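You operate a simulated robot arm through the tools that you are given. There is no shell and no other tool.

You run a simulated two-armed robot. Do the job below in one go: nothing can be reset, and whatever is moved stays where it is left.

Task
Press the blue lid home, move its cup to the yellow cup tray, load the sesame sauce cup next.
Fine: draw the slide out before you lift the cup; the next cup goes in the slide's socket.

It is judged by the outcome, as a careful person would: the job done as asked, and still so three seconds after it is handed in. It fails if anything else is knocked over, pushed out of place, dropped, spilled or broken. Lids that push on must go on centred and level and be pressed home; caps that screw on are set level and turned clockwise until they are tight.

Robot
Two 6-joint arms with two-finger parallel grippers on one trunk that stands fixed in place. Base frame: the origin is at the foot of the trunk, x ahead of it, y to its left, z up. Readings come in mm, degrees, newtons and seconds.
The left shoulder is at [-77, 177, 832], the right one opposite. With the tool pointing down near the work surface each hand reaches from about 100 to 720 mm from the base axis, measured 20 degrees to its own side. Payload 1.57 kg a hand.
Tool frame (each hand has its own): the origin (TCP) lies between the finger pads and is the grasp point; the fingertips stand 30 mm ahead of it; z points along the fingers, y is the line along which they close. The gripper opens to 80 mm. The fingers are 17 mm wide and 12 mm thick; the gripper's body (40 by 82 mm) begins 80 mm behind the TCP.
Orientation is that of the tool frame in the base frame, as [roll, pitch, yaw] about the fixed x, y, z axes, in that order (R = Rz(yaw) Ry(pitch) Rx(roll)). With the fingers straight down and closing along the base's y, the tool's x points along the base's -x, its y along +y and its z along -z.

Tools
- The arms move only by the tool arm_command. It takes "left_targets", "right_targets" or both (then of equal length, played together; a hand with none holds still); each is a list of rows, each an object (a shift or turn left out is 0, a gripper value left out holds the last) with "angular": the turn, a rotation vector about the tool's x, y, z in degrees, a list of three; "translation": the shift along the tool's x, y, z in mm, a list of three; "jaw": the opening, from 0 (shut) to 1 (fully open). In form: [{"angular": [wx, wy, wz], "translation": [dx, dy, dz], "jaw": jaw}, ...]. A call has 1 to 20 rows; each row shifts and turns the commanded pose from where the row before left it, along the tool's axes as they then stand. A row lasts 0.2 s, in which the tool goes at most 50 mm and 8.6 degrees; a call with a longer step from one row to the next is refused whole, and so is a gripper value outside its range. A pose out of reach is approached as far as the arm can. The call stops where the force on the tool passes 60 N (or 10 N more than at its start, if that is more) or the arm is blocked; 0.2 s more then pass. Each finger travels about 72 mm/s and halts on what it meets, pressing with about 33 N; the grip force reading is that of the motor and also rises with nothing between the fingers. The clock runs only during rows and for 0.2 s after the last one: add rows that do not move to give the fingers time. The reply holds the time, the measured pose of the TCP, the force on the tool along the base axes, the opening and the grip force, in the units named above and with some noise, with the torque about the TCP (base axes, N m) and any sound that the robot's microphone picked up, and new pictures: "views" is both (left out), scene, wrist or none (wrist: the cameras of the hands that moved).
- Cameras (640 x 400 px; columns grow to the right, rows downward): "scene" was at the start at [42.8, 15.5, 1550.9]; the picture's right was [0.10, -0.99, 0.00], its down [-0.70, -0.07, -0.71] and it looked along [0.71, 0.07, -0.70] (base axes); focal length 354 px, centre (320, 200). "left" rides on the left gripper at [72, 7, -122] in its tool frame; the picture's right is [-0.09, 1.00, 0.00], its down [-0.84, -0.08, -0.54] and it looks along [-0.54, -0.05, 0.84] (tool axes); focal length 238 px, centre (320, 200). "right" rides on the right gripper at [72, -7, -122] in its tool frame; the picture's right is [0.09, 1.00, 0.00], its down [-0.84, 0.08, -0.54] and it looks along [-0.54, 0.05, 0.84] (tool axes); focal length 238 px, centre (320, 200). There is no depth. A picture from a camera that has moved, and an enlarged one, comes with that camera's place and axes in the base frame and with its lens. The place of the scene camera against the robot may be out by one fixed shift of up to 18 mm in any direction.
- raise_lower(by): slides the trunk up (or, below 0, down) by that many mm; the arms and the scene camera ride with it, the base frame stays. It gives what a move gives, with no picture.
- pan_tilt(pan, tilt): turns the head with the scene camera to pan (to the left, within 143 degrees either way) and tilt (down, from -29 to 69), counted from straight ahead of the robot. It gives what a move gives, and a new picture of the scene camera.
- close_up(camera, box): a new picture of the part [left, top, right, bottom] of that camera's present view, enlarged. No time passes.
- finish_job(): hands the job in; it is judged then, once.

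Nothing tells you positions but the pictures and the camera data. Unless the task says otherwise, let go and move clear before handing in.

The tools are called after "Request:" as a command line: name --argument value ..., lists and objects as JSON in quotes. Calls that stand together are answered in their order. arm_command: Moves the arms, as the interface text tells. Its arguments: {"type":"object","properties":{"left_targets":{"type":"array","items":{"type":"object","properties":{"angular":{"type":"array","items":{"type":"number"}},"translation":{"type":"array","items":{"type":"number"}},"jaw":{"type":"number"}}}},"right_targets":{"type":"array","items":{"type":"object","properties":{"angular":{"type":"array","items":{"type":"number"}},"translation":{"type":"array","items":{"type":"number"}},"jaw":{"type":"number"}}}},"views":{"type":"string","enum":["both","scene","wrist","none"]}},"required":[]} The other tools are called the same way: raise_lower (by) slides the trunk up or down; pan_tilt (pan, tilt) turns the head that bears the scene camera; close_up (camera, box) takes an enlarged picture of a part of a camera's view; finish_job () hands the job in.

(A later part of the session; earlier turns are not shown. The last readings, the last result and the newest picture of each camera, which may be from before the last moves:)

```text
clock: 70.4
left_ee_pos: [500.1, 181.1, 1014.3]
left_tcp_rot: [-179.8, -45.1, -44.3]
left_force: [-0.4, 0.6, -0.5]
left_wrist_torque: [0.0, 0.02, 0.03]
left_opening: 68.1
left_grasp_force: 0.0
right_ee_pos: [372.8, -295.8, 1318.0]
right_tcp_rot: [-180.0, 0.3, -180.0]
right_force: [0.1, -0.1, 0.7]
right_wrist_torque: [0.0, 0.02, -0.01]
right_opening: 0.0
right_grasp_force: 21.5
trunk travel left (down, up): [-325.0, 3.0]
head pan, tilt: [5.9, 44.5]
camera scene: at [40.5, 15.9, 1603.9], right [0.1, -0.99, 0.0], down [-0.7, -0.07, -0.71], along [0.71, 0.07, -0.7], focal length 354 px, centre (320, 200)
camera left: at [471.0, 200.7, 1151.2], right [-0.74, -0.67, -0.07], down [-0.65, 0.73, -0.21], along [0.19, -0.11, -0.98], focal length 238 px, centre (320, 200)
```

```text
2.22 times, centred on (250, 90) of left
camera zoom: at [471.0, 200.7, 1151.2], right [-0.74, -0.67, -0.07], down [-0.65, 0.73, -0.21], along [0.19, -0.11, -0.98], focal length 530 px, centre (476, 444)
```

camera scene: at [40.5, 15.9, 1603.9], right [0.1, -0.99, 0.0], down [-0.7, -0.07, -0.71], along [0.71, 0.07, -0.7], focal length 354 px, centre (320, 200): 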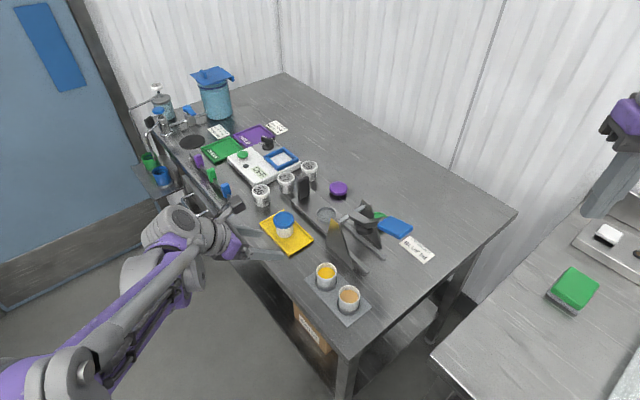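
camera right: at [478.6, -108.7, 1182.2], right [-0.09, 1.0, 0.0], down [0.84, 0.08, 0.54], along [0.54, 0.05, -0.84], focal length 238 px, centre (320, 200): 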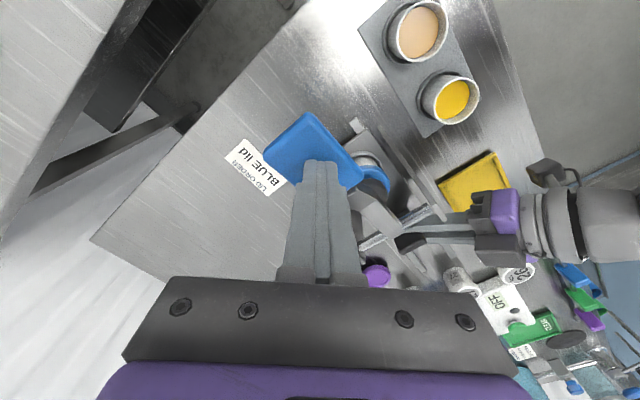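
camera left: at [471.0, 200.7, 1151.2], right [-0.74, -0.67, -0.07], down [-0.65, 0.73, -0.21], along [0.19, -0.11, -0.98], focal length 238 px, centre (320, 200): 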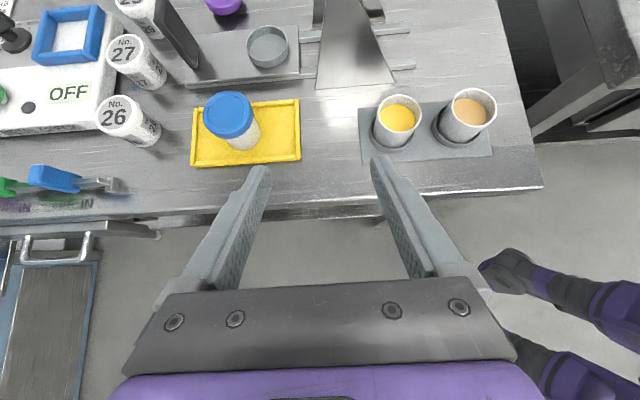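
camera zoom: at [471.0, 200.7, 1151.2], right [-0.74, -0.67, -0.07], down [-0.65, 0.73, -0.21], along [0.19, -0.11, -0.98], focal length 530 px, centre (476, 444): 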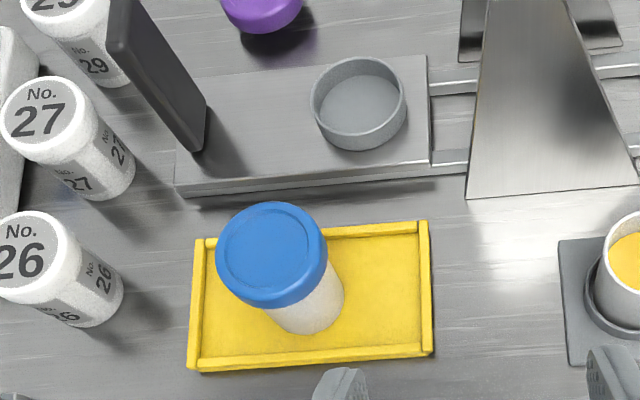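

The sesame cup is at about (461, -11), rim z≈914, ring rim z≈878. I'll move to a stand-off 90 mm back along the finger axis with the jaws at 60 mm so as to miss the mustard cup.

Request:
arm_command --left_targets '[{"translation": [-1.5, 33, 9.5], "jaw": 0.75}, {"translation": [-1.5, 33, 9.5]}, {"translation": [-1.5, 33, 9.5]}, {"translation": [-1.5, 33, 9.5]}, {"translation": [-1.3, 33.3, 9.5]}, {}]' --views "both"

Request:
close_up --camera "left" --box '[200, 60, 440, 260]'

```text
clock: 71.8
left_ee_pos: [403.9, 45.1, 974.9]
left_tcp_rot: [-179.7, -45.0, -44.3]
left_force: [0.2, 0.8, -0.4]
left_wrist_torque: [0.02, 0.03, 0.01]
left_opening: 59.9
left_grasp_force: 0.1
right_ee_pos: [373.0, -295.2, 1319.0]
right_tcp_rot: [179.9, 0.3, -180.0]
right_force: [-0.3, 0.5, -0.2]
right_wrist_torque: [0.04, 0.02, 0.05]
right_opening: 0.0
right_grasp_force: 20.9
trunk travel left (down, up): [-325.0, 3.0]
head pan, tilt: [5.9, 44.5]
camera scene: at [40.7, 15.8, 1603.9], right [0.1, -0.99, 0.0], down [-0.7, -0.07, -0.71], along [0.71, 0.07, -0.7], focal length 354 px, centre (320, 200)
camera left: at [375.4, 64.6, 1111.7], right [-0.74, -0.67, -0.07], down [-0.65, 0.73, -0.21], along [0.19, -0.11, -0.98], focal length 238 px, centre (320, 200)
```

scene: 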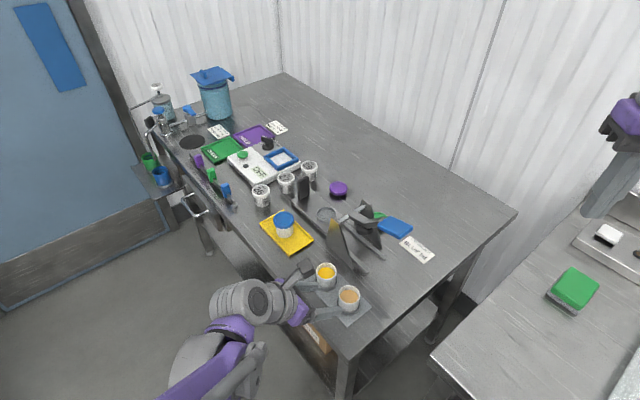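
left: 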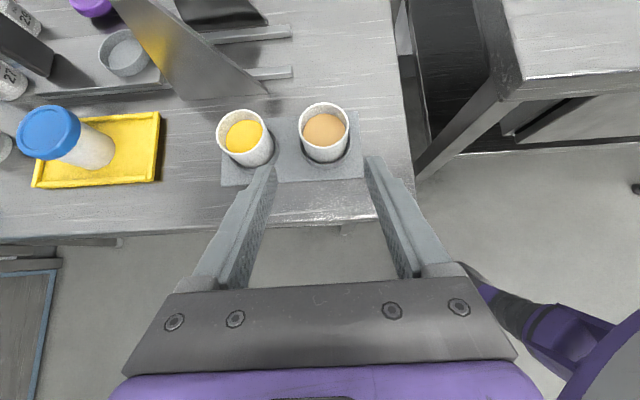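

```text
2.00 times, centred on (320, 160) of left
camera zoom: at [375.4, 64.6, 1111.7], right [-0.74, -0.67, -0.07], down [-0.65, 0.73, -0.21], along [0.19, -0.11, -0.98], focal length 477 px, centre (320, 280)
```

zoom: 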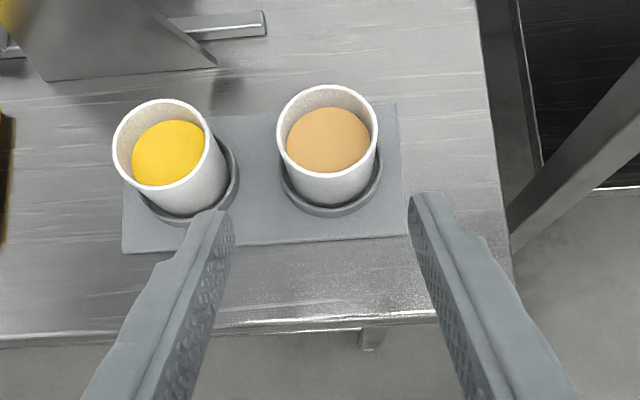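

The sesame cup sits about 4–5 mm to one side of the finger centre line; I'll correct that and advance halfway for another look.

Request:
arm_command --left_targets '[{"translation": [1, 4.5, 0]}, {"translation": [0, 0, 20]}, {"translation": [0, 0, 20]}, {"translation": [0, 0, 10]}, {}]' --views "both"

Request:
close_up --camera "left" --box '[220, 60, 420, 230]'

Request:
close_up --camera "scene" --box '[270, 240, 390, 320]'

```text
clock: 73.0
left_ee_pos: [426.4, 13.5, 941.3]
left_tcp_rot: [-179.7, -45.0, -44.3]
left_force: [-0.1, -0.8, -0.5]
left_wrist_torque: [-0.02, 0.03, 0.0]
left_opening: 60.1
left_grasp_force: 0.0
right_ee_pos: [373.2, -296.0, 1319.4]
right_tcp_rot: [179.9, 0.3, -180.0]
right_force: [-0.2, -0.3, -0.2]
right_wrist_torque: [0.0, 0.0, 0.0]
right_opening: 0.2
right_grasp_force: 21.1
trunk travel left (down, up): [-325.0, 3.0]
head pan, tilt: [5.9, 44.5]
camera scene: at [40.5, 15.6, 1603.9], right [0.1, -0.99, 0.0], down [-0.7, -0.07, -0.71], along [0.71, 0.07, -0.7], focal length 354 px, centre (320, 200)
camera left: at [398.1, 33.4, 1078.1], right [-0.74, -0.67, -0.07], down [-0.65, 0.73, -0.21], along [0.19, -0.11, -0.98], focal length 238 px, centre (320, 200)
```

scene: 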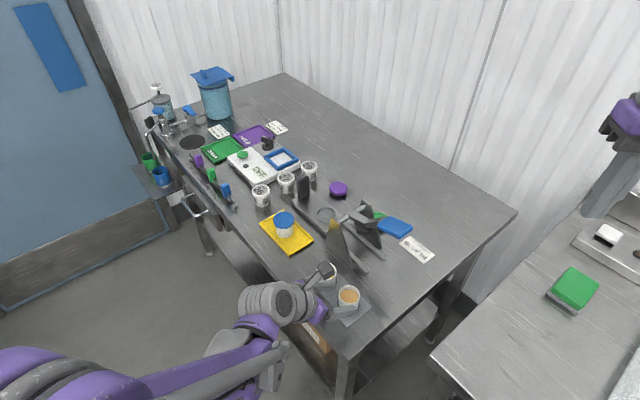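
left: 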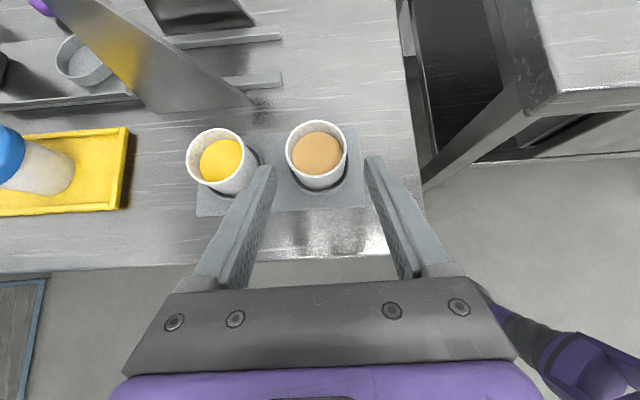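

```text
2.35 times, centred on (320, 145) of left
camera zoom: at [398.1, 33.4, 1078.1], right [-0.74, -0.67, -0.07], down [-0.65, 0.73, -0.21], along [0.19, -0.11, -0.98], focal length 561 px, centre (320, 329)
```

zoom: 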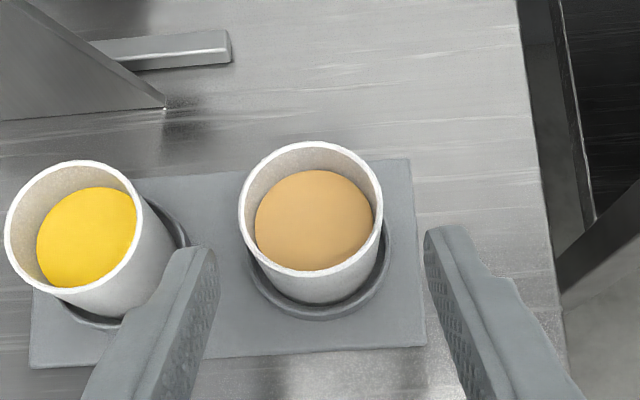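

```text
5.00 times, centred on (330, 280) of scene
camera zoom: at [40.5, 15.6, 1603.9], right [0.1, -0.99, 0.0], down [-0.7, -0.07, -0.71], along [0.71, 0.07, -0.7], focal length 1772 px, centre (270, -200)
```

zoom: 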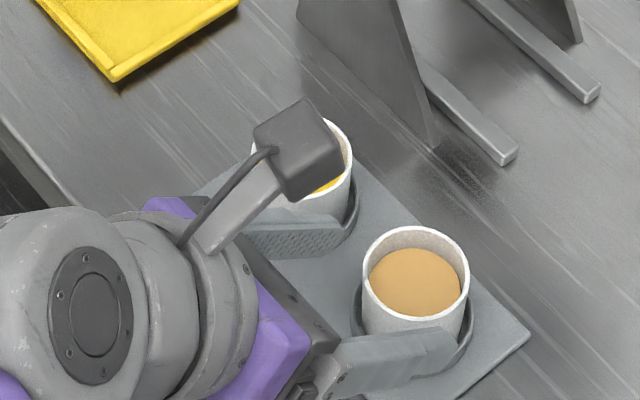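

The offset is now about 1 mm. I'll trim it and advance the remaining 39 mm so the fingers flank the sesame cup.

Request:
arm_command --left_targets '[{"translation": [-1.5, -1.3, 10]}, {"translation": [0, 0, 15]}, {"translation": [0, 0, 14]}, {}]' --views "both"

Request:
close_up --camera "left" --box '[220, 60, 420, 230]'

Request:
close_up --camera "scene" --box '[270, 240, 390, 320]'

```text
clock: 74.0
left_ee_pos: [448.1, -3.5, 914.1]
left_tcp_rot: [-179.7, -45.2, -44.3]
left_force: [0.1, 0.6, -1.0]
left_wrist_torque: [-0.01, 0.02, 0.03]
left_opening: 59.9
left_grasp_force: 0.0
right_ee_pos: [372.6, -296.3, 1318.7]
right_tcp_rot: [179.8, 0.3, 180.0]
right_force: [0.1, -0.4, 0.3]
right_wrist_torque: [-0.02, 0.0, 0.0]
right_opening: 0.0
right_grasp_force: 21.3
trunk travel left (down, up): [-325.0, 3.0]
head pan, tilt: [5.9, 44.5]
camera scene: at [40.2, 15.7, 1603.9], right [0.1, -0.99, 0.0], down [-0.7, -0.07, -0.71], along [0.71, 0.07, -0.7], focal length 354 px, centre (320, 200)
camera left: at [419.3, 15.4, 1049.8], right [-0.74, -0.67, -0.07], down [-0.65, 0.73, -0.21], along [0.19, -0.11, -0.98], focal length 238 px, centre (320, 200)
```

scene: 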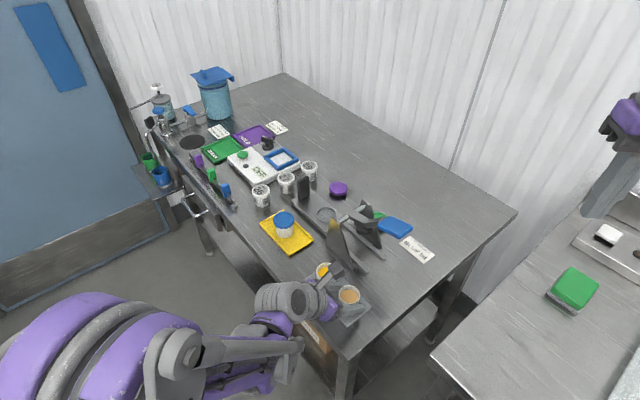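
left: 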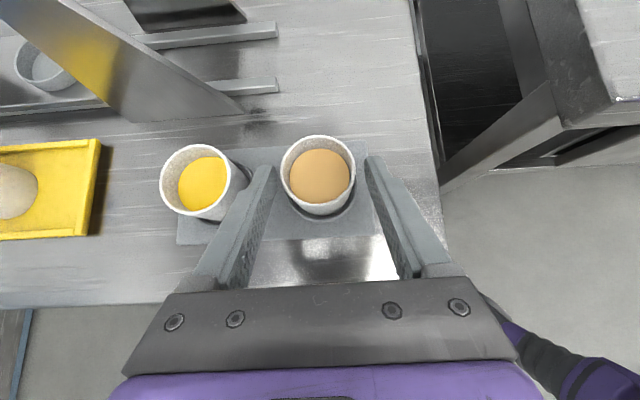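

```text
2.35 times, centred on (320, 145) of left
camera zoom: at [419.3, 15.4, 1049.8], right [-0.74, -0.67, -0.07], down [-0.65, 0.73, -0.21], along [0.19, -0.11, -0.98], focal length 561 px, centre (320, 329)
```

zoom: 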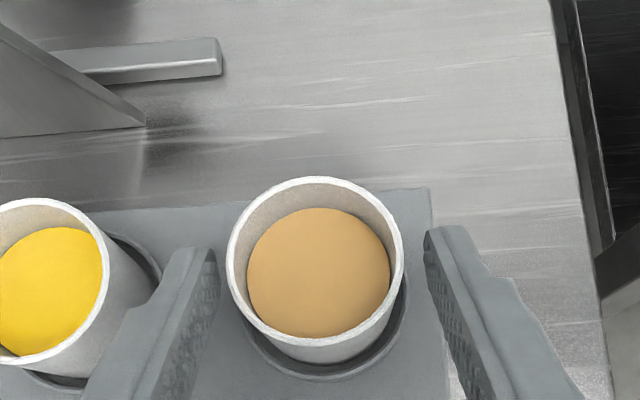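

```text
5.00 times, centred on (330, 280) of scene
camera zoom: at [40.2, 15.7, 1603.9], right [0.1, -0.99, 0.0], down [-0.7, -0.07, -0.71], along [0.71, 0.07, -0.7], focal length 1772 px, centre (270, -200)
```

zoom: 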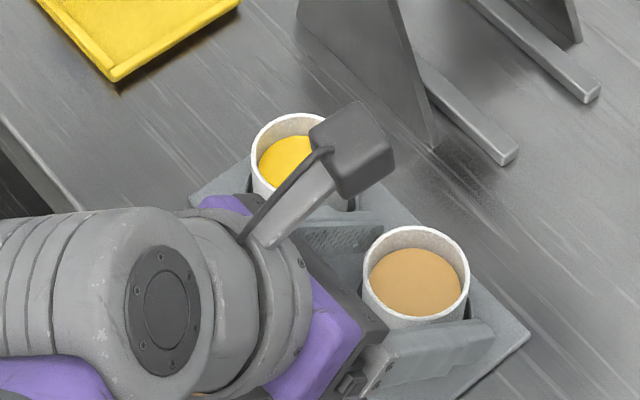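

The sesame cup is centred between the pads (within half a millimetre). Closing gently.

Request:
arm_command --left_targets '[{"jaw": 0.65}, {"jaw": 0.55}, {"jaw": 0.45}, {"jaw": 0.4}, {"jaw": 0.4}]' --views "both"

Request:
close_up --camera "left" --box '[220, 60, 420, 230]'

```text
clock: 75.2
left_ee_pos: [448.5, -4.9, 913.2]
left_tcp_rot: [-179.8, -45.2, -44.3]
left_force: [-0.2, -0.5, 0.1]
left_wrist_torque: [0.01, 0.02, -0.04]
left_opening: 46.5
left_grasp_force: 33.1
right_ee_pos: [372.0, -295.6, 1317.8]
right_tcp_rot: [179.9, 0.3, 179.9]
right_force: [-1.1, -0.4, 0.6]
right_wrist_torque: [0.02, 0.02, -0.01]
right_opening: 0.1
right_grasp_force: 21.1
trunk travel left (down, up): [-325.0, 3.0]
head pan, tilt: [5.9, 44.5]
camera scene: at [40.5, 15.5, 1603.9], right [0.1, -0.99, 0.0], down [-0.7, -0.07, -0.71], along [0.71, 0.07, -0.7], focal length 354 px, centre (320, 200)
camera left: at [419.5, 15.4, 1049.9], right [-0.74, -0.67, -0.07], down [-0.65, 0.73, -0.21], along [0.19, -0.11, -0.98], focal length 238 px, centre (320, 200)
```

scene: 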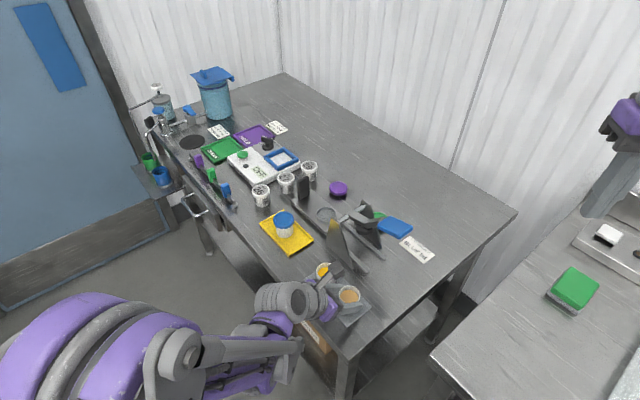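
left: 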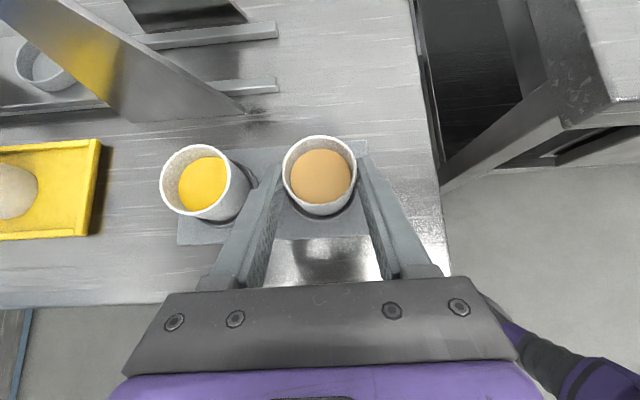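

```text
2.35 times, centred on (320, 145) of left
camera zoom: at [419.5, 15.4, 1049.9], right [-0.74, -0.67, -0.07], down [-0.65, 0.73, -0.21], along [0.19, -0.11, -0.98], focal length 561 px, centre (320, 329)
```

zoom: 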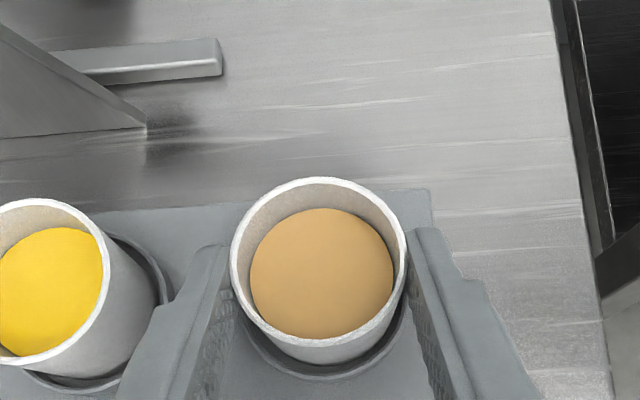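

The sesame cup is held (46.5 mm, 33 N). Lifting straight up slowly and keeping it level.

Request:
arm_command --left_targets '[{"translation": [2.1, 0, -2.1]}, {"translation": [3.5, 0, -3.5]}, {"translation": [4.2, 0, -4.2]}, {"translation": [4.2, 0, -4.2]}, {}]' --views "both"

Request:
close_up --camera "left" --box '[220, 60, 420, 230]'

Request:
close_up --camera "scene" --box '[290, 240, 390, 320]'

```text
clock: 76.4
left_ee_pos: [448.4, -5.2, 931.9]
left_tcp_rot: [-179.7, -45.1, -44.3]
left_force: [-0.4, -0.1, -0.1]
left_wrist_torque: [0.0, 0.0, 0.03]
left_opening: 46.6
left_grasp_force: 32.7
right_ee_pos: [373.8, -295.3, 1319.5]
right_tcp_rot: [179.9, 0.2, 179.9]
right_force: [0.2, -0.8, 0.0]
right_wrist_torque: [-0.02, 0.01, -0.05]
right_opening: 0.1
right_grasp_force: 21.2
trunk travel left (down, up): [-325.0, 3.0]
head pan, tilt: [5.9, 44.5]
camera scene: at [40.6, 15.5, 1603.9], right [0.1, -0.99, 0.0], down [-0.7, -0.07, -0.71], along [0.71, 0.07, -0.7], focal length 354 px, centre (320, 200)
camera left: at [420.1, 14.9, 1069.4], right [-0.74, -0.67, -0.07], down [-0.65, 0.73, -0.21], along [0.19, -0.11, -0.98], focal length 238 px, centre (320, 200)
```

scene: 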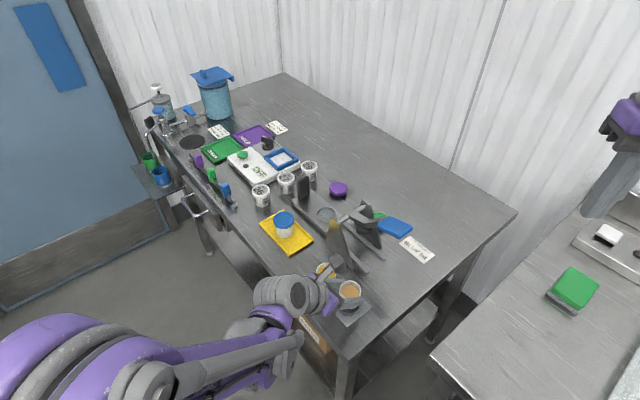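
left: 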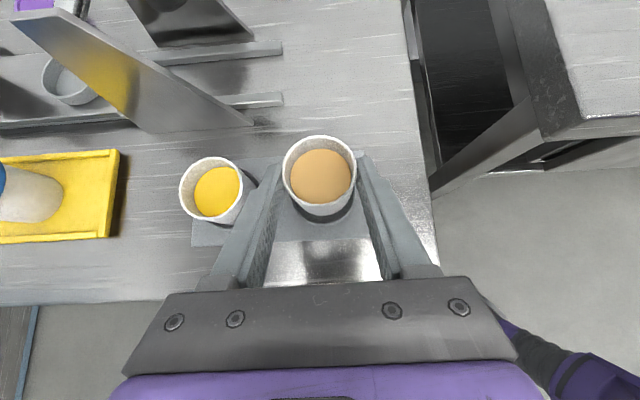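

```text
2.35 times, centred on (320, 145) of left
camera zoom: at [420.1, 14.9, 1069.4], right [-0.74, -0.67, -0.07], down [-0.65, 0.73, -0.21], along [0.19, -0.11, -0.98], focal length 561 px, centre (320, 329)
```

zoom: 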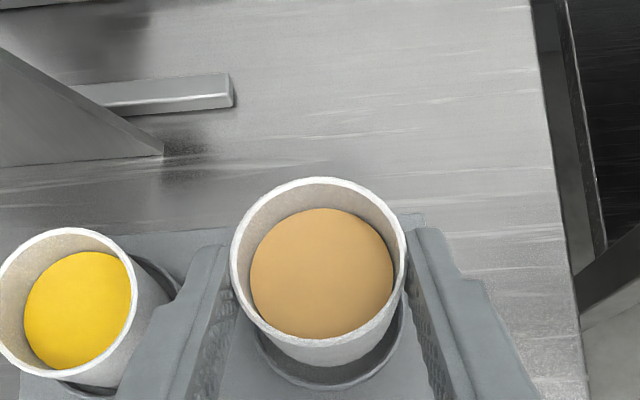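

```text
5.00 times, centred on (340, 280) of scene
camera zoom: at [40.6, 15.5, 1603.9], right [0.1, -0.99, 0.0], down [-0.7, -0.07, -0.71], along [0.71, 0.07, -0.7], focal length 1772 px, centre (220, -200)
```

zoom: 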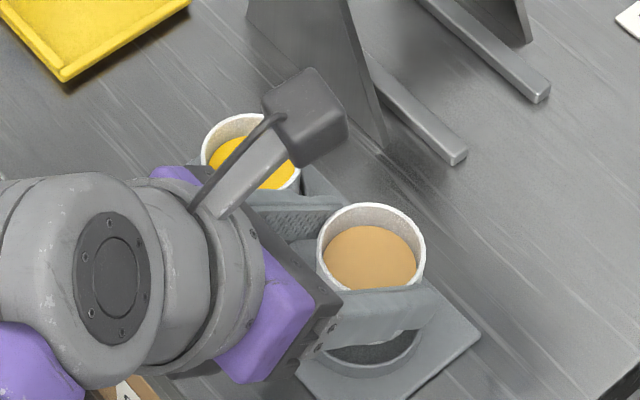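

The sesame cup is free of its ring and level, and the mustard cup is undisturbed. I'll raise it a further 65 mm before travelling.

Request:
arm_command --left_targets '[{"translation": [3.5, 0, -3.5]}, {"translation": [5.7, 0, -5.7]}, {"translation": [5.7, 0, -5.7]}, {"translation": [5.7, 0, -5.7]}, {"translation": [5.7, 0, -5.7]}, {"translation": [5.7, 0, -5.7]}, {"translation": [5.7, 0, -5.7]}, {"translation": [5.0, 0, -5.0]}, {"translation": [3.0, 0, -3.0]}, {}]' --views "scene"

```text
clock: 78.6
left_ee_pos: [448.0, -3.8, 996.1]
left_tcp_rot: [-179.7, -45.2, -44.3]
left_force: [-0.4, 0.5, -1.1]
left_wrist_torque: [-0.01, 0.0, -0.01]
left_opening: 46.5
left_grasp_force: 33.4
right_ee_pos: [372.0, -295.1, 1319.2]
right_tcp_rot: [179.9, 0.3, -180.0]
right_force: [-0.1, -0.5, 0.4]
right_wrist_torque: [-0.01, 0.0, -0.04]
right_opening: 0.1
right_grasp_force: 21.3
trunk travel left (down, up): [-325.0, 3.0]
head pan, tilt: [5.9, 44.5]
camera scene: at [40.5, 15.5, 1603.9], right [0.1, -0.99, 0.0], down [-0.7, -0.07, -0.71], along [0.71, 0.07, -0.7], focal length 354 px, centre (320, 200)
```

scene: 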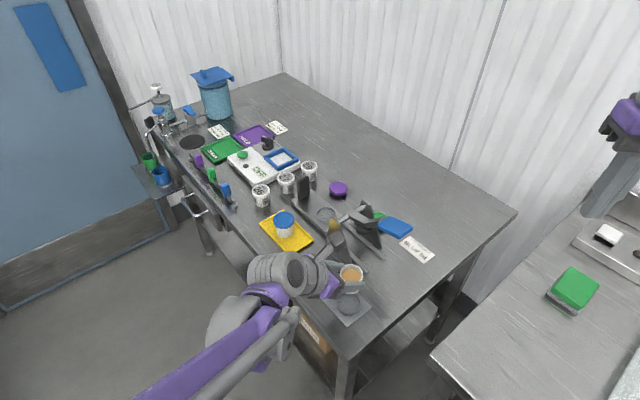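

Carrying the sesame cup along the tray side, staying clear of the press uprights and well above the lidded cup.

Request:
arm_command --left_targets '[{"translation": [0.8, -7, 0.8]}, {"translation": [1.3, -12, 1.3]}, {"translation": [1.8, -17, 1.8]}, {"translation": [1.8, -17, 1.8]}, {"translation": [1.8, -17, 1.8]}, {"translation": [1.8, -17, 1.8]}, {"translation": [1.8, -17, 1.8]}, {"translation": [1.8, -17, 1.8]}, {"translation": [1.8, -17, 1.8]}, {"translation": [1.8, -17, 1.8]}, {"translation": [1.8, -17, 1.8]}, {"translation": [1.8, -15, 1.8]}, {"translation": [1.2, -11, 1.2]}, {"translation": [0.6, -6, 0.6]}, {}]' --views "both"

```text
clock: 81.8
left_ee_pos: [615.0, 121.2, 997.3]
left_tcp_rot: [-179.7, -45.1, -44.1]
left_force: [0.1, 0.5, -1.2]
left_wrist_torque: [0.0, 0.02, 0.01]
left_opening: 46.6
left_grasp_force: 33.2
right_ee_pos: [372.6, -296.9, 1319.3]
right_tcp_rot: [180.0, 0.3, 180.0]
right_force: [1.1, 0.3, -0.4]
right_wrist_torque: [-0.03, 0.0, -0.03]
right_opening: 0.2
right_grasp_force: 21.3
trunk travel left (down, up): [-325.0, 3.0]
head pan, tilt: [5.9, 44.5]
camera scene: at [40.5, 15.5, 1603.9], right [0.1, -0.99, 0.0], down [-0.7, -0.07, -0.71], along [0.71, 0.07, -0.7], focal length 354 px, centre (320, 200)
camera left: at [584.3, 141.6, 1134.5], right [-0.74, -0.67, -0.07], down [-0.65, 0.73, -0.21], along [0.19, -0.11, -0.98], focal length 238 px, centre (320, 200)
```

scene: 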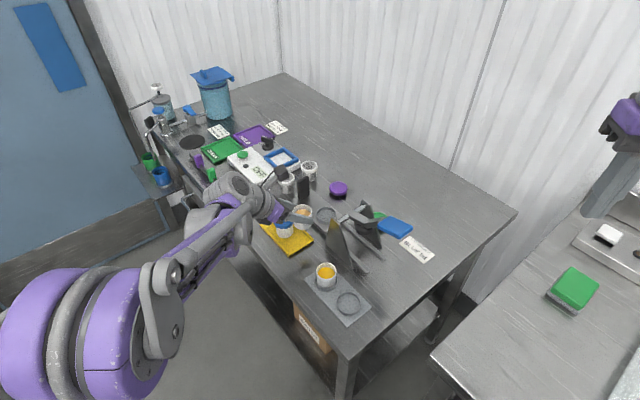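
left: 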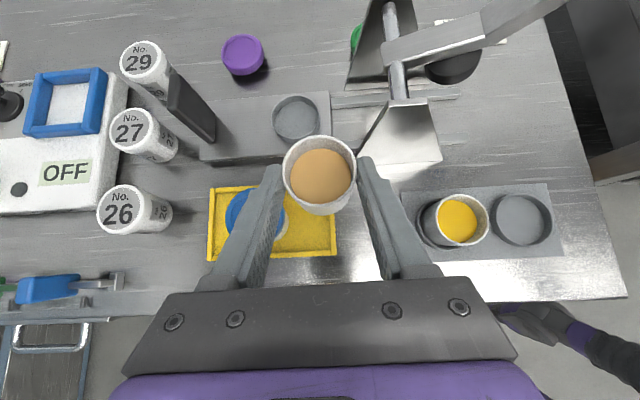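

The cup rides level; the empty socket is visible ahead. I'll zoom on the socket for an accurate position.

Request:
close_up --camera "left" --box '[240, 70, 360, 170]'

Request:
close_up --camera "left" --box '[200, 70, 440, 280]'

```text
4.00 times, centred on (300, 120) of left
camera zoom: at [584.3, 141.6, 1134.5], right [-0.74, -0.67, -0.07], down [-0.65, 0.73, -0.21], along [0.19, -0.11, -0.98], focal length 953 px, centre (400, 520)
```

zoom: 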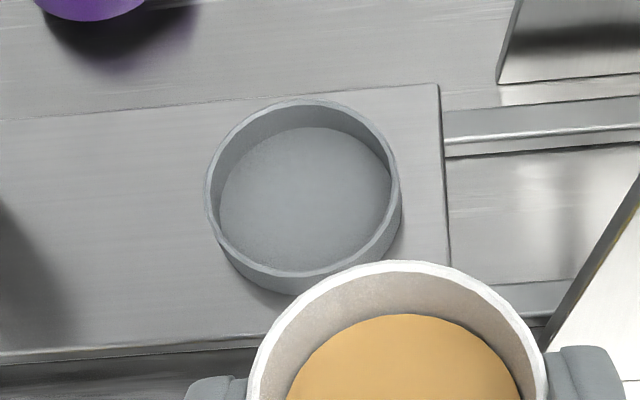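

```text
1.90 times, centred on (320, 175) of left
camera zoom: at [584.3, 141.6, 1134.5], right [-0.74, -0.67, -0.07], down [-0.65, 0.73, -0.21], along [0.19, -0.11, -0.98], focal length 454 px, centre (320, 248)
```

zoom: 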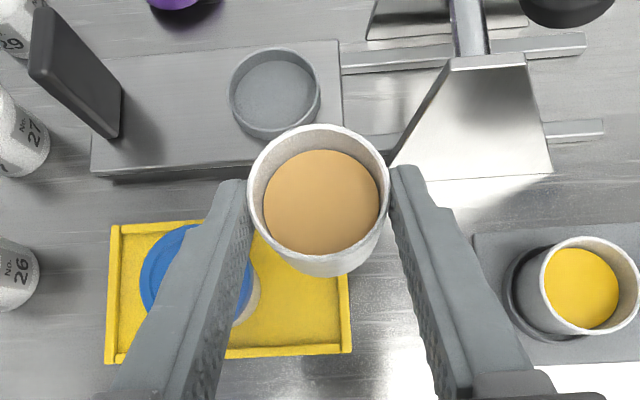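

The socket centre is at about (717, 60), and the held cup is at (623.5, 112). I'll move it over the socket at this height.

Request:
arm_command --left_targets '[{"translation": [4, -3.5, 4]}, {"translation": [7, -6, 7]}, {"translation": [7, -6, 7]}, {"translation": [7, -6, 7]}, {"translation": [7, -6, 7]}, {"translation": [8, 0, 8]}, {"translation": [8, 0, 8]}, {"translation": [8, 0, 8]}, {"translation": [7, 0, 7]}, {"translation": [6, 0, 6]}, {"translation": [4, 0, 4]}, {}]' --views "both"

Request:
close_up --camera "left" --box '[220, 70, 420, 240]'

Request:
close_up --camera "scene" --box '[270, 160, 390, 250]'

```text
clock: 84.4
left_ee_pos: [704.1, 70.1, 997.8]
left_tcp_rot: [-179.7, -45.1, -44.3]
left_force: [0.7, -0.6, -1.4]
left_wrist_torque: [0.03, -0.01, 0.02]
left_opening: 46.6
left_grasp_force: 32.9
right_ee_pos: [373.4, -296.1, 1319.3]
right_tcp_rot: [179.8, 0.4, 180.0]
right_force: [-0.4, -0.2, 0.4]
right_wrist_torque: [-0.03, -0.05, 0.02]
right_opening: 0.0
right_grasp_force: 21.4
trunk travel left (down, up): [-325.0, 3.0]
head pan, tilt: [5.9, 44.5]
camera scene: at [40.5, 15.6, 1603.9], right [0.1, -0.99, 0.0], down [-0.7, -0.07, -0.71], along [0.71, 0.07, -0.7], focal length 354 px, centre (320, 200)
camera left: at [675.9, 89.5, 1134.9], right [-0.74, -0.67, -0.07], down [-0.65, 0.73, -0.21], along [0.19, -0.11, -0.98], focal length 238 px, centre (320, 200)
```

scene: 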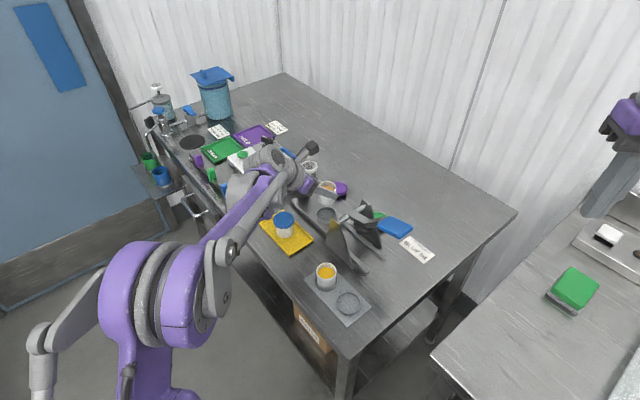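
left: 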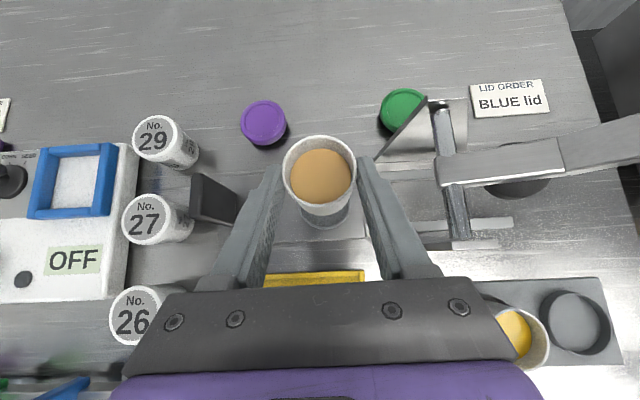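

```text
2.35 times, centred on (320, 155) of left
camera zoom: at [675.9, 89.5, 1134.9], right [-0.74, -0.67, -0.07], down [-0.65, 0.73, -0.21], along [0.19, -0.11, -0.98], focal length 561 px, centre (320, 306)
```

zoom: 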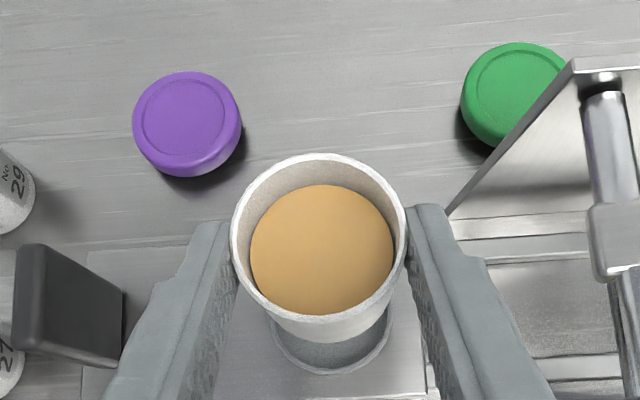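

```text
4.44 times, centred on (330, 205) of scene
camera zoom: at [40.5, 15.6, 1603.9], right [0.1, -0.99, 0.0], down [-0.7, -0.07, -0.71], along [0.71, 0.07, -0.7], focal length 1575 px, centre (276, 178)
```

zoom: 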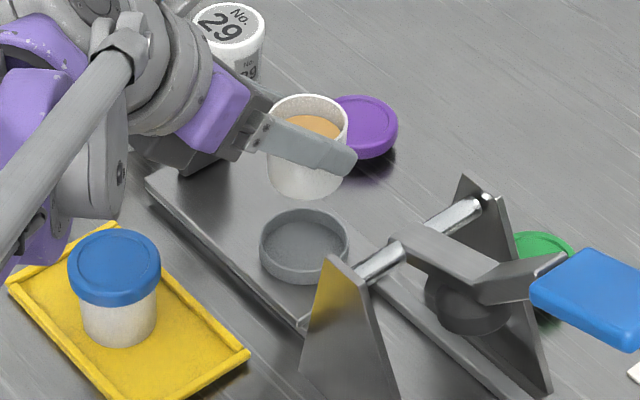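

The cup hangs a few millimetres short of the socket centre in the across direction. I'll correct about 4.5 mm and lower 40 mm, then re-measure.

Request:
arm_command --left_targets '[{"translation": [3.2, -0.5, 3.2]}, {"translation": [-5, 0, 5]}, {"translation": [-7, 0, 7]}, {"translation": [-7, 0, 7]}, {"translation": [-6, 0, 6]}, {"translation": [-3.3, 0, 3.3]}, {}]' --views "both"

Request:
close_up --camera "left" --box '[220, 70, 420, 240]'

Request:
close_up --camera "scene" --box '[300, 170, 380, 240]'

```text
clock: 86.0
left_ee_pos: [709.8, 67.7, 957.9]
left_tcp_rot: [-179.7, -45.1, -44.3]
left_force: [0.0, -0.5, -1.0]
left_wrist_torque: [0.0, 0.03, -0.03]
left_opening: 46.5
left_grasp_force: 33.1
right_ee_pos: [372.5, -296.3, 1319.0]
right_tcp_rot: [179.8, 0.2, -179.9]
right_force: [-0.2, -0.1, -0.5]
right_wrist_torque: [0.01, 0.02, 0.02]
right_opening: 0.0
right_grasp_force: 21.6
trunk travel left (down, up): [-325.0, 3.0]
head pan, tilt: [5.9, 44.5]
camera scene: at [40.5, 15.5, 1603.9], right [0.1, -0.99, 0.0], down [-0.7, -0.07, -0.71], along [0.71, 0.07, -0.7], focal length 354 px, centre (320, 200)
camera left: at [680.3, 87.2, 1094.6], right [-0.74, -0.67, -0.07], down [-0.65, 0.73, -0.21], along [0.19, -0.11, -0.98], focal length 238 px, centre (320, 200)
```

scene: 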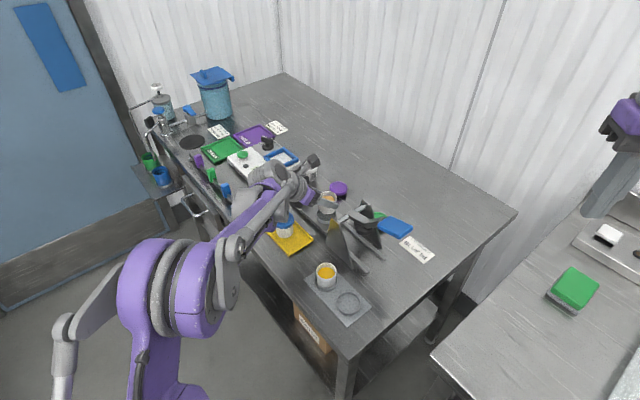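
left: 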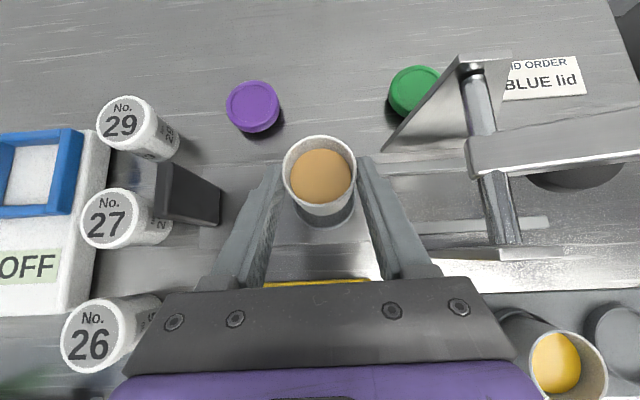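

```text
2.35 times, centred on (320, 155) of left
camera zoom: at [680.3, 87.2, 1094.6], right [-0.74, -0.67, -0.07], down [-0.65, 0.73, -0.21], along [0.19, -0.11, -0.98], focal length 561 px, centre (320, 306)
```

zoom: 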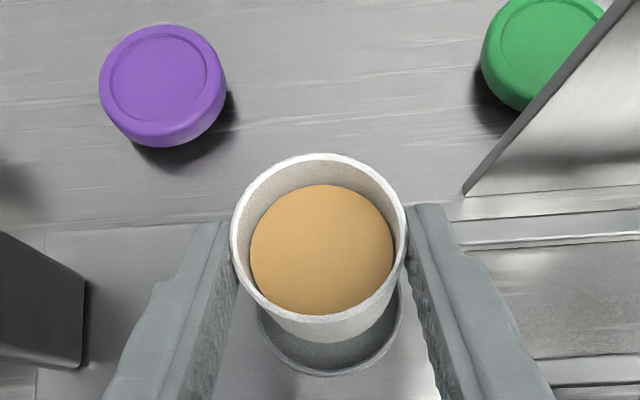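

```text
5.71 times, centred on (340, 205) of scene
camera zoom: at [40.5, 15.5, 1603.9], right [0.1, -0.99, 0.0], down [-0.7, -0.07, -0.71], along [0.71, 0.07, -0.7], focal length 2025 px, centre (206, 171)
```

zoom: 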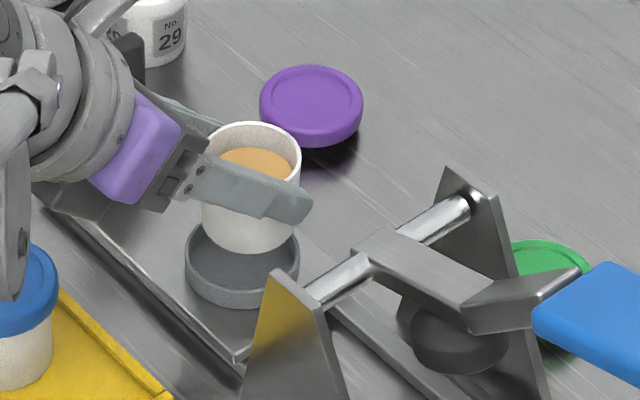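

By the wrist view the cup and socket are aligned; the head view hints at a couple of millimetres offset. I'll zoom both before inserting.

Request:
close_up --camera "scene" --box '[322, 185, 352, 220]'

Request:
close_up --camera "left" --box '[270, 120, 370, 240]'

```text
11.43 times, centred on (337, 202) of scene
camera zoom: at [40.5, 15.5, 1603.9], right [0.1, -0.99, 0.0], down [-0.7, -0.07, -0.71], along [0.71, 0.07, -0.7], focal length 4051 px, centre (126, 171)
```

zoom: 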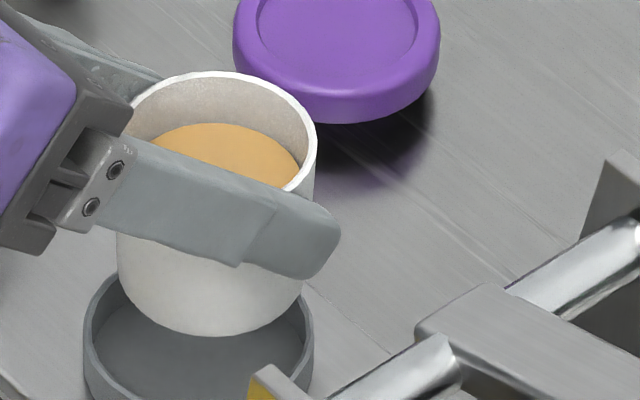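

```text
3.33 times, centred on (320, 180) of left
camera zoom: at [680.3, 87.2, 1094.6], right [-0.74, -0.67, -0.07], down [-0.65, 0.73, -0.21], along [0.19, -0.11, -0.98], focal length 794 px, centre (320, 267)
```

zoom: 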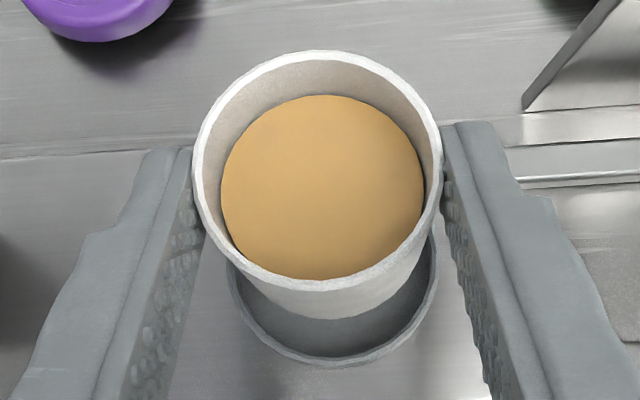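

Both views together suggest the cup should move about 1.5 mm outward along the slide and 1 mm toward the tray. I'll apply that, lower 14 mm to just above the ring rim and look again.

Request:
arm_command --left_targets '[{"translation": [-0.85, -1.5, -0.85]}, {"translation": [-3.5, 0, 3.5]}, {"translation": [-3.5, 0, 3.5]}, {"translation": [-2.9, 0, 2.9]}, {}]' --views "both"

Request:
close_up --camera "scene" --box '[315, 180, 365, 230]'

Request:
close_up --camera "left" --box '[270, 120, 370, 240]'

```text
clock: 87.2
left_ee_pos: [710.1, 68.4, 944.1]
left_tcp_rot: [-179.7, -45.0, -44.3]
left_force: [-0.3, -0.7, -0.8]
left_wrist_torque: [0.01, 0.05, -0.05]
left_opening: 46.7
left_grasp_force: 33.0
right_ee_pos: [373.1, -296.2, 1319.2]
right_tcp_rot: [179.8, 0.2, 180.0]
right_force: [0.9, 0.5, -0.4]
right_wrist_torque: [-0.02, -0.02, -0.01]
right_opening: 0.1
right_grasp_force: 21.3
trunk travel left (down, up): [-325.0, 3.0]
head pan, tilt: [5.9, 44.5]
camera scene: at [40.5, 15.5, 1603.9], right [0.1, -0.99, 0.0], down [-0.7, -0.07, -0.71], along [0.71, 0.07, -0.7], focal length 354 px, centre (320, 200)
camera left: at [681.3, 88.7, 1081.2], right [-0.74, -0.67, -0.07], down [-0.65, 0.73, -0.21], along [0.19, -0.11, -0.98], focal length 238 px, centre (320, 200)
```

scene: 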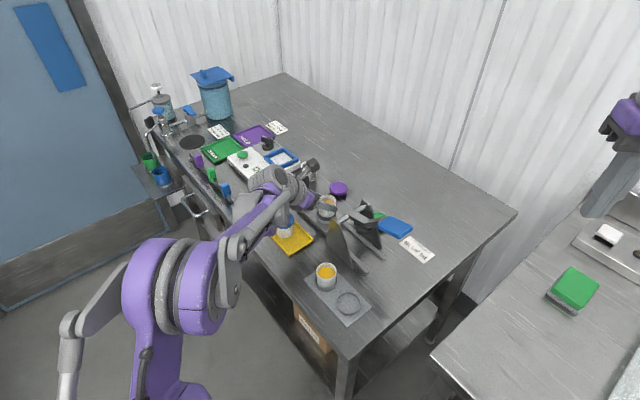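
left: 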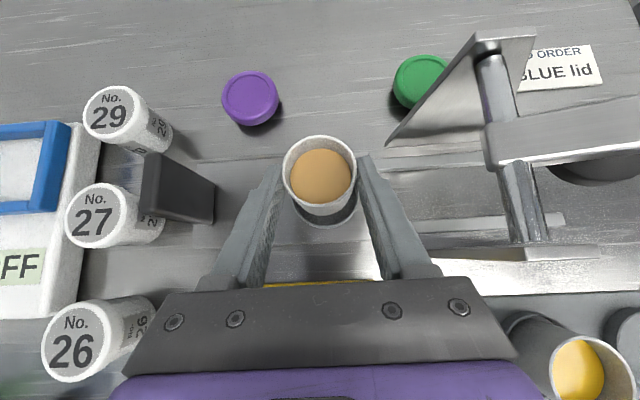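

```text
8.00 times, centred on (340, 205) of scene
camera zoom: at [40.5, 15.5, 1603.9], right [0.1, -0.99, 0.0], down [-0.7, -0.07, -0.71], along [0.71, 0.07, -0.7], focal length 2836 px, centre (160, 160)
```

zoom: 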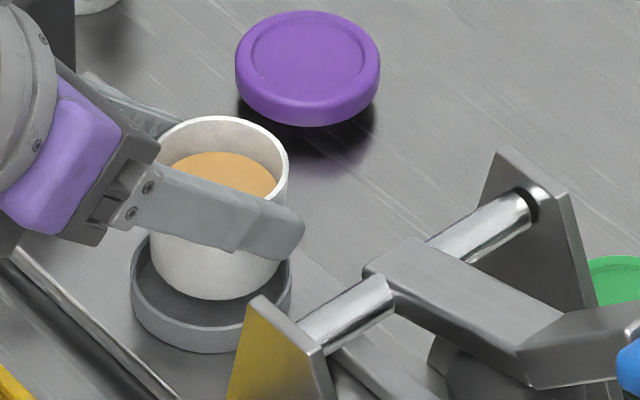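

```text
3.33 times, centred on (320, 180) of left
camera zoom: at [681.3, 88.7, 1081.2], right [-0.74, -0.67, -0.07], down [-0.65, 0.73, -0.21], along [0.19, -0.11, -0.98], focal length 794 px, centre (320, 267)
```

zoom: 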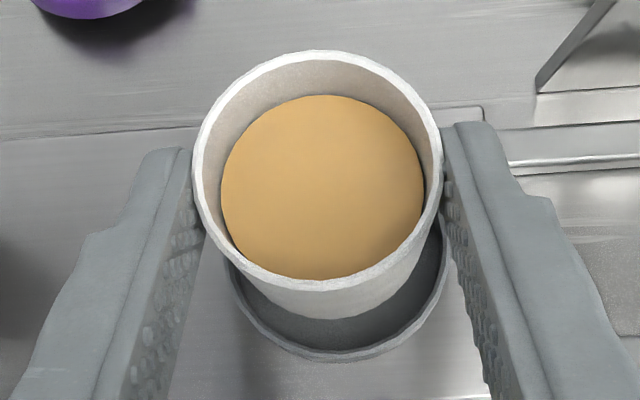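

Alignment is within about a millimetre by the wrist view and the clearance is roughly 3 mm all round. I'll make a small trim and lower in small steps, watching for early contact.

Request:
arm_command --left_targets '[{"translation": [-0.7, 0.5, -0.7]}, {"translation": [-2.1, 0, 2.1]}, {"translation": [-2.1, 0, 2.1]}, {}]' --views "none"

Request:
arm_command --left_targets '[{"translation": [-1.4, 0, 1.4]}, {"translation": [-1.4, 0, 1.4]}, {}]' --views "wrist"

Request:
close_up --camera "scene" --box '[315, 180, 365, 230]'

Request:
close_up --camera "left" --box '[270, 120, 370, 240]'

```text
clock: 88.2
left_ee_pos: [709.1, 68.6, 937.7]
left_tcp_rot: [-179.8, -45.1, -44.3]
left_force: [0.0, -0.4, 0.1]
left_wrist_torque: [0.04, 0.03, -0.01]
left_opening: 46.9
left_grasp_force: 33.0
right_ee_pos: [372.2, -296.2, 1318.4]
right_tcp_rot: [179.9, 0.3, -180.0]
right_force: [0.0, 0.8, 0.3]
right_wrist_torque: [0.02, 0.0, 0.0]
right_opening: 0.1
right_grasp_force: 21.1
trunk travel left (down, up): [-325.0, 3.0]
head pan, tilt: [5.9, 44.5]
```

```text
clock: 89.0
left_ee_pos: [708.5, 68.5, 933.7]
left_tcp_rot: [-179.7, -45.1, -44.3]
left_force: [0.8, -0.6, -0.8]
left_wrist_torque: [0.0, -0.01, -0.04]
left_opening: 46.8
left_grasp_force: 32.9
right_ee_pos: [373.4, -295.3, 1318.8]
right_tcp_rot: [180.0, 0.2, -180.0]
right_force: [0.4, -0.5, -0.6]
right_wrist_torque: [0.02, 0.02, -0.01]
right_opening: 0.1
right_grasp_force: 21.1
trunk travel left (down, up): [-325.0, 3.0]
head pan, tilt: [5.9, 44.5]
camera left: at [679.4, 88.3, 1071.0], right [-0.74, -0.67, -0.07], down [-0.65, 0.73, -0.21], along [0.19, -0.11, -0.98], focal length 238 px, centre (320, 200)
```

left: 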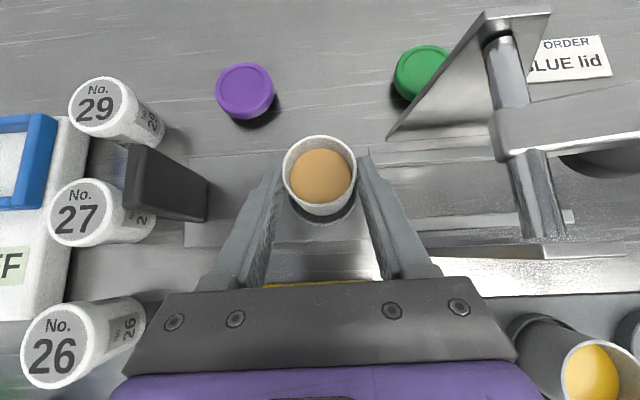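

```text
8.00 times, centred on (340, 205) of scene
camera zoom: at [40.5, 15.5, 1603.9], right [0.1, -0.99, 0.0], down [-0.7, -0.07, -0.71], along [0.71, 0.07, -0.7], focal length 2836 px, centre (160, 160)
```

zoom: 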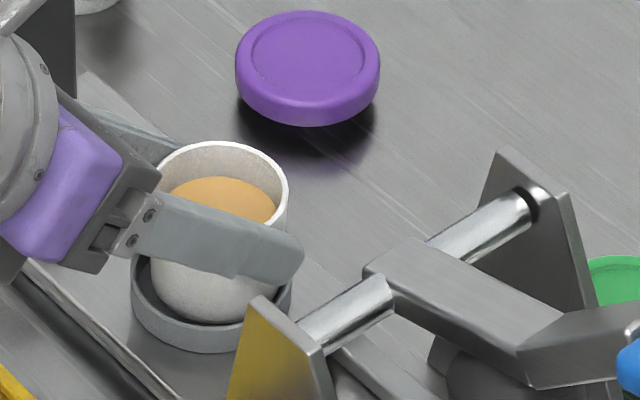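

```text
3.33 times, centred on (320, 180) of left
camera zoom: at [679.4, 88.3, 1071.0], right [-0.74, -0.67, -0.07], down [-0.65, 0.73, -0.21], along [0.19, -0.11, -0.98], focal length 794 px, centre (320, 267)
```

zoom: 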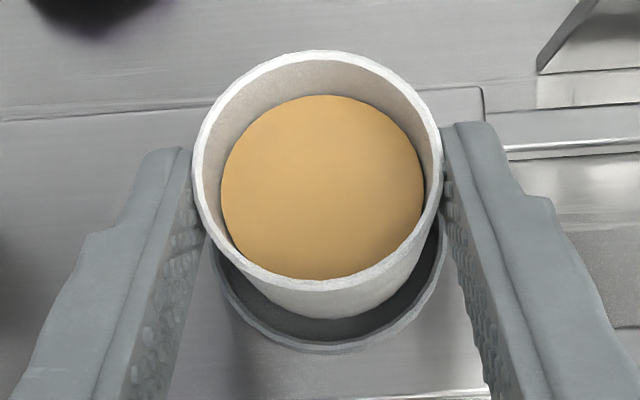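

The cup is entering the ring with no contact force. Continuing down in small steps to the floor of the socket.

Request:
arm_command --left_targets '[{"translation": [-1.4, 0, 1.4]}, {"translation": [-1.4, 0, 1.4]}, {}]' --views "none"

Request:
arm_command --left_targets '[{"translation": [-1.06, 0, 1.06]}, {}]' --views "none"

Request:
arm_command --left_targets '[{"translation": [-1.06, 0, 1.06]}, {}]' --views "none"

```text
clock: 89.8
left_ee_pos: [707.4, 69.3, 930.3]
left_tcp_rot: [-179.7, -45.1, -44.4]
left_force: [-0.8, -0.1, -1.2]
left_wrist_torque: [0.03, -0.02, -0.01]
left_opening: 46.9
left_grasp_force: 32.9
right_ee_pos: [371.7, -296.1, 1319.6]
right_tcp_rot: [-180.0, 0.3, 180.0]
right_force: [-0.4, -0.2, 0.4]
right_wrist_torque: [-0.03, -0.02, 0.02]
right_opening: 0.0
right_grasp_force: 21.0
trunk travel left (down, up): [-325.0, 3.0]
head pan, tilt: [5.9, 44.5]
```

```text
clock: 90.4
left_ee_pos: [707.3, 67.6, 929.1]
left_tcp_rot: [-179.8, -45.1, -44.3]
left_force: [0.4, -0.1, -1.0]
left_wrist_torque: [0.01, 0.04, 0.0]
left_opening: 47.2
left_grasp_force: 32.7
right_ee_pos: [372.9, -296.1, 1318.4]
right_tcp_rot: [179.9, 0.3, -179.9]
right_force: [-0.5, 0.5, 0.4]
right_wrist_torque: [0.01, 0.01, -0.03]
right_opening: 0.1
right_grasp_force: 20.7
trunk travel left (down, up): [-325.0, 3.0]
head pan, tilt: [5.9, 44.5]
```

```text
clock: 91.0
left_ee_pos: [708.1, 69.0, 928.2]
left_tcp_rot: [-179.7, -45.1, -44.3]
left_force: [1.6, -1.4, 1.8]
left_wrist_torque: [-0.03, 0.01, 0.01]
left_opening: 46.8
left_grasp_force: 32.7
right_ee_pos: [371.9, -295.4, 1319.0]
right_tcp_rot: [-180.0, 0.3, 180.0]
right_force: [-0.2, -0.4, 0.6]
right_wrist_torque: [0.01, -0.02, -0.02]
right_opening: 0.0
right_grasp_force: 21.9
trunk travel left (down, up): [-325.0, 3.0]
head pan, tilt: [5.9, 44.5]
```

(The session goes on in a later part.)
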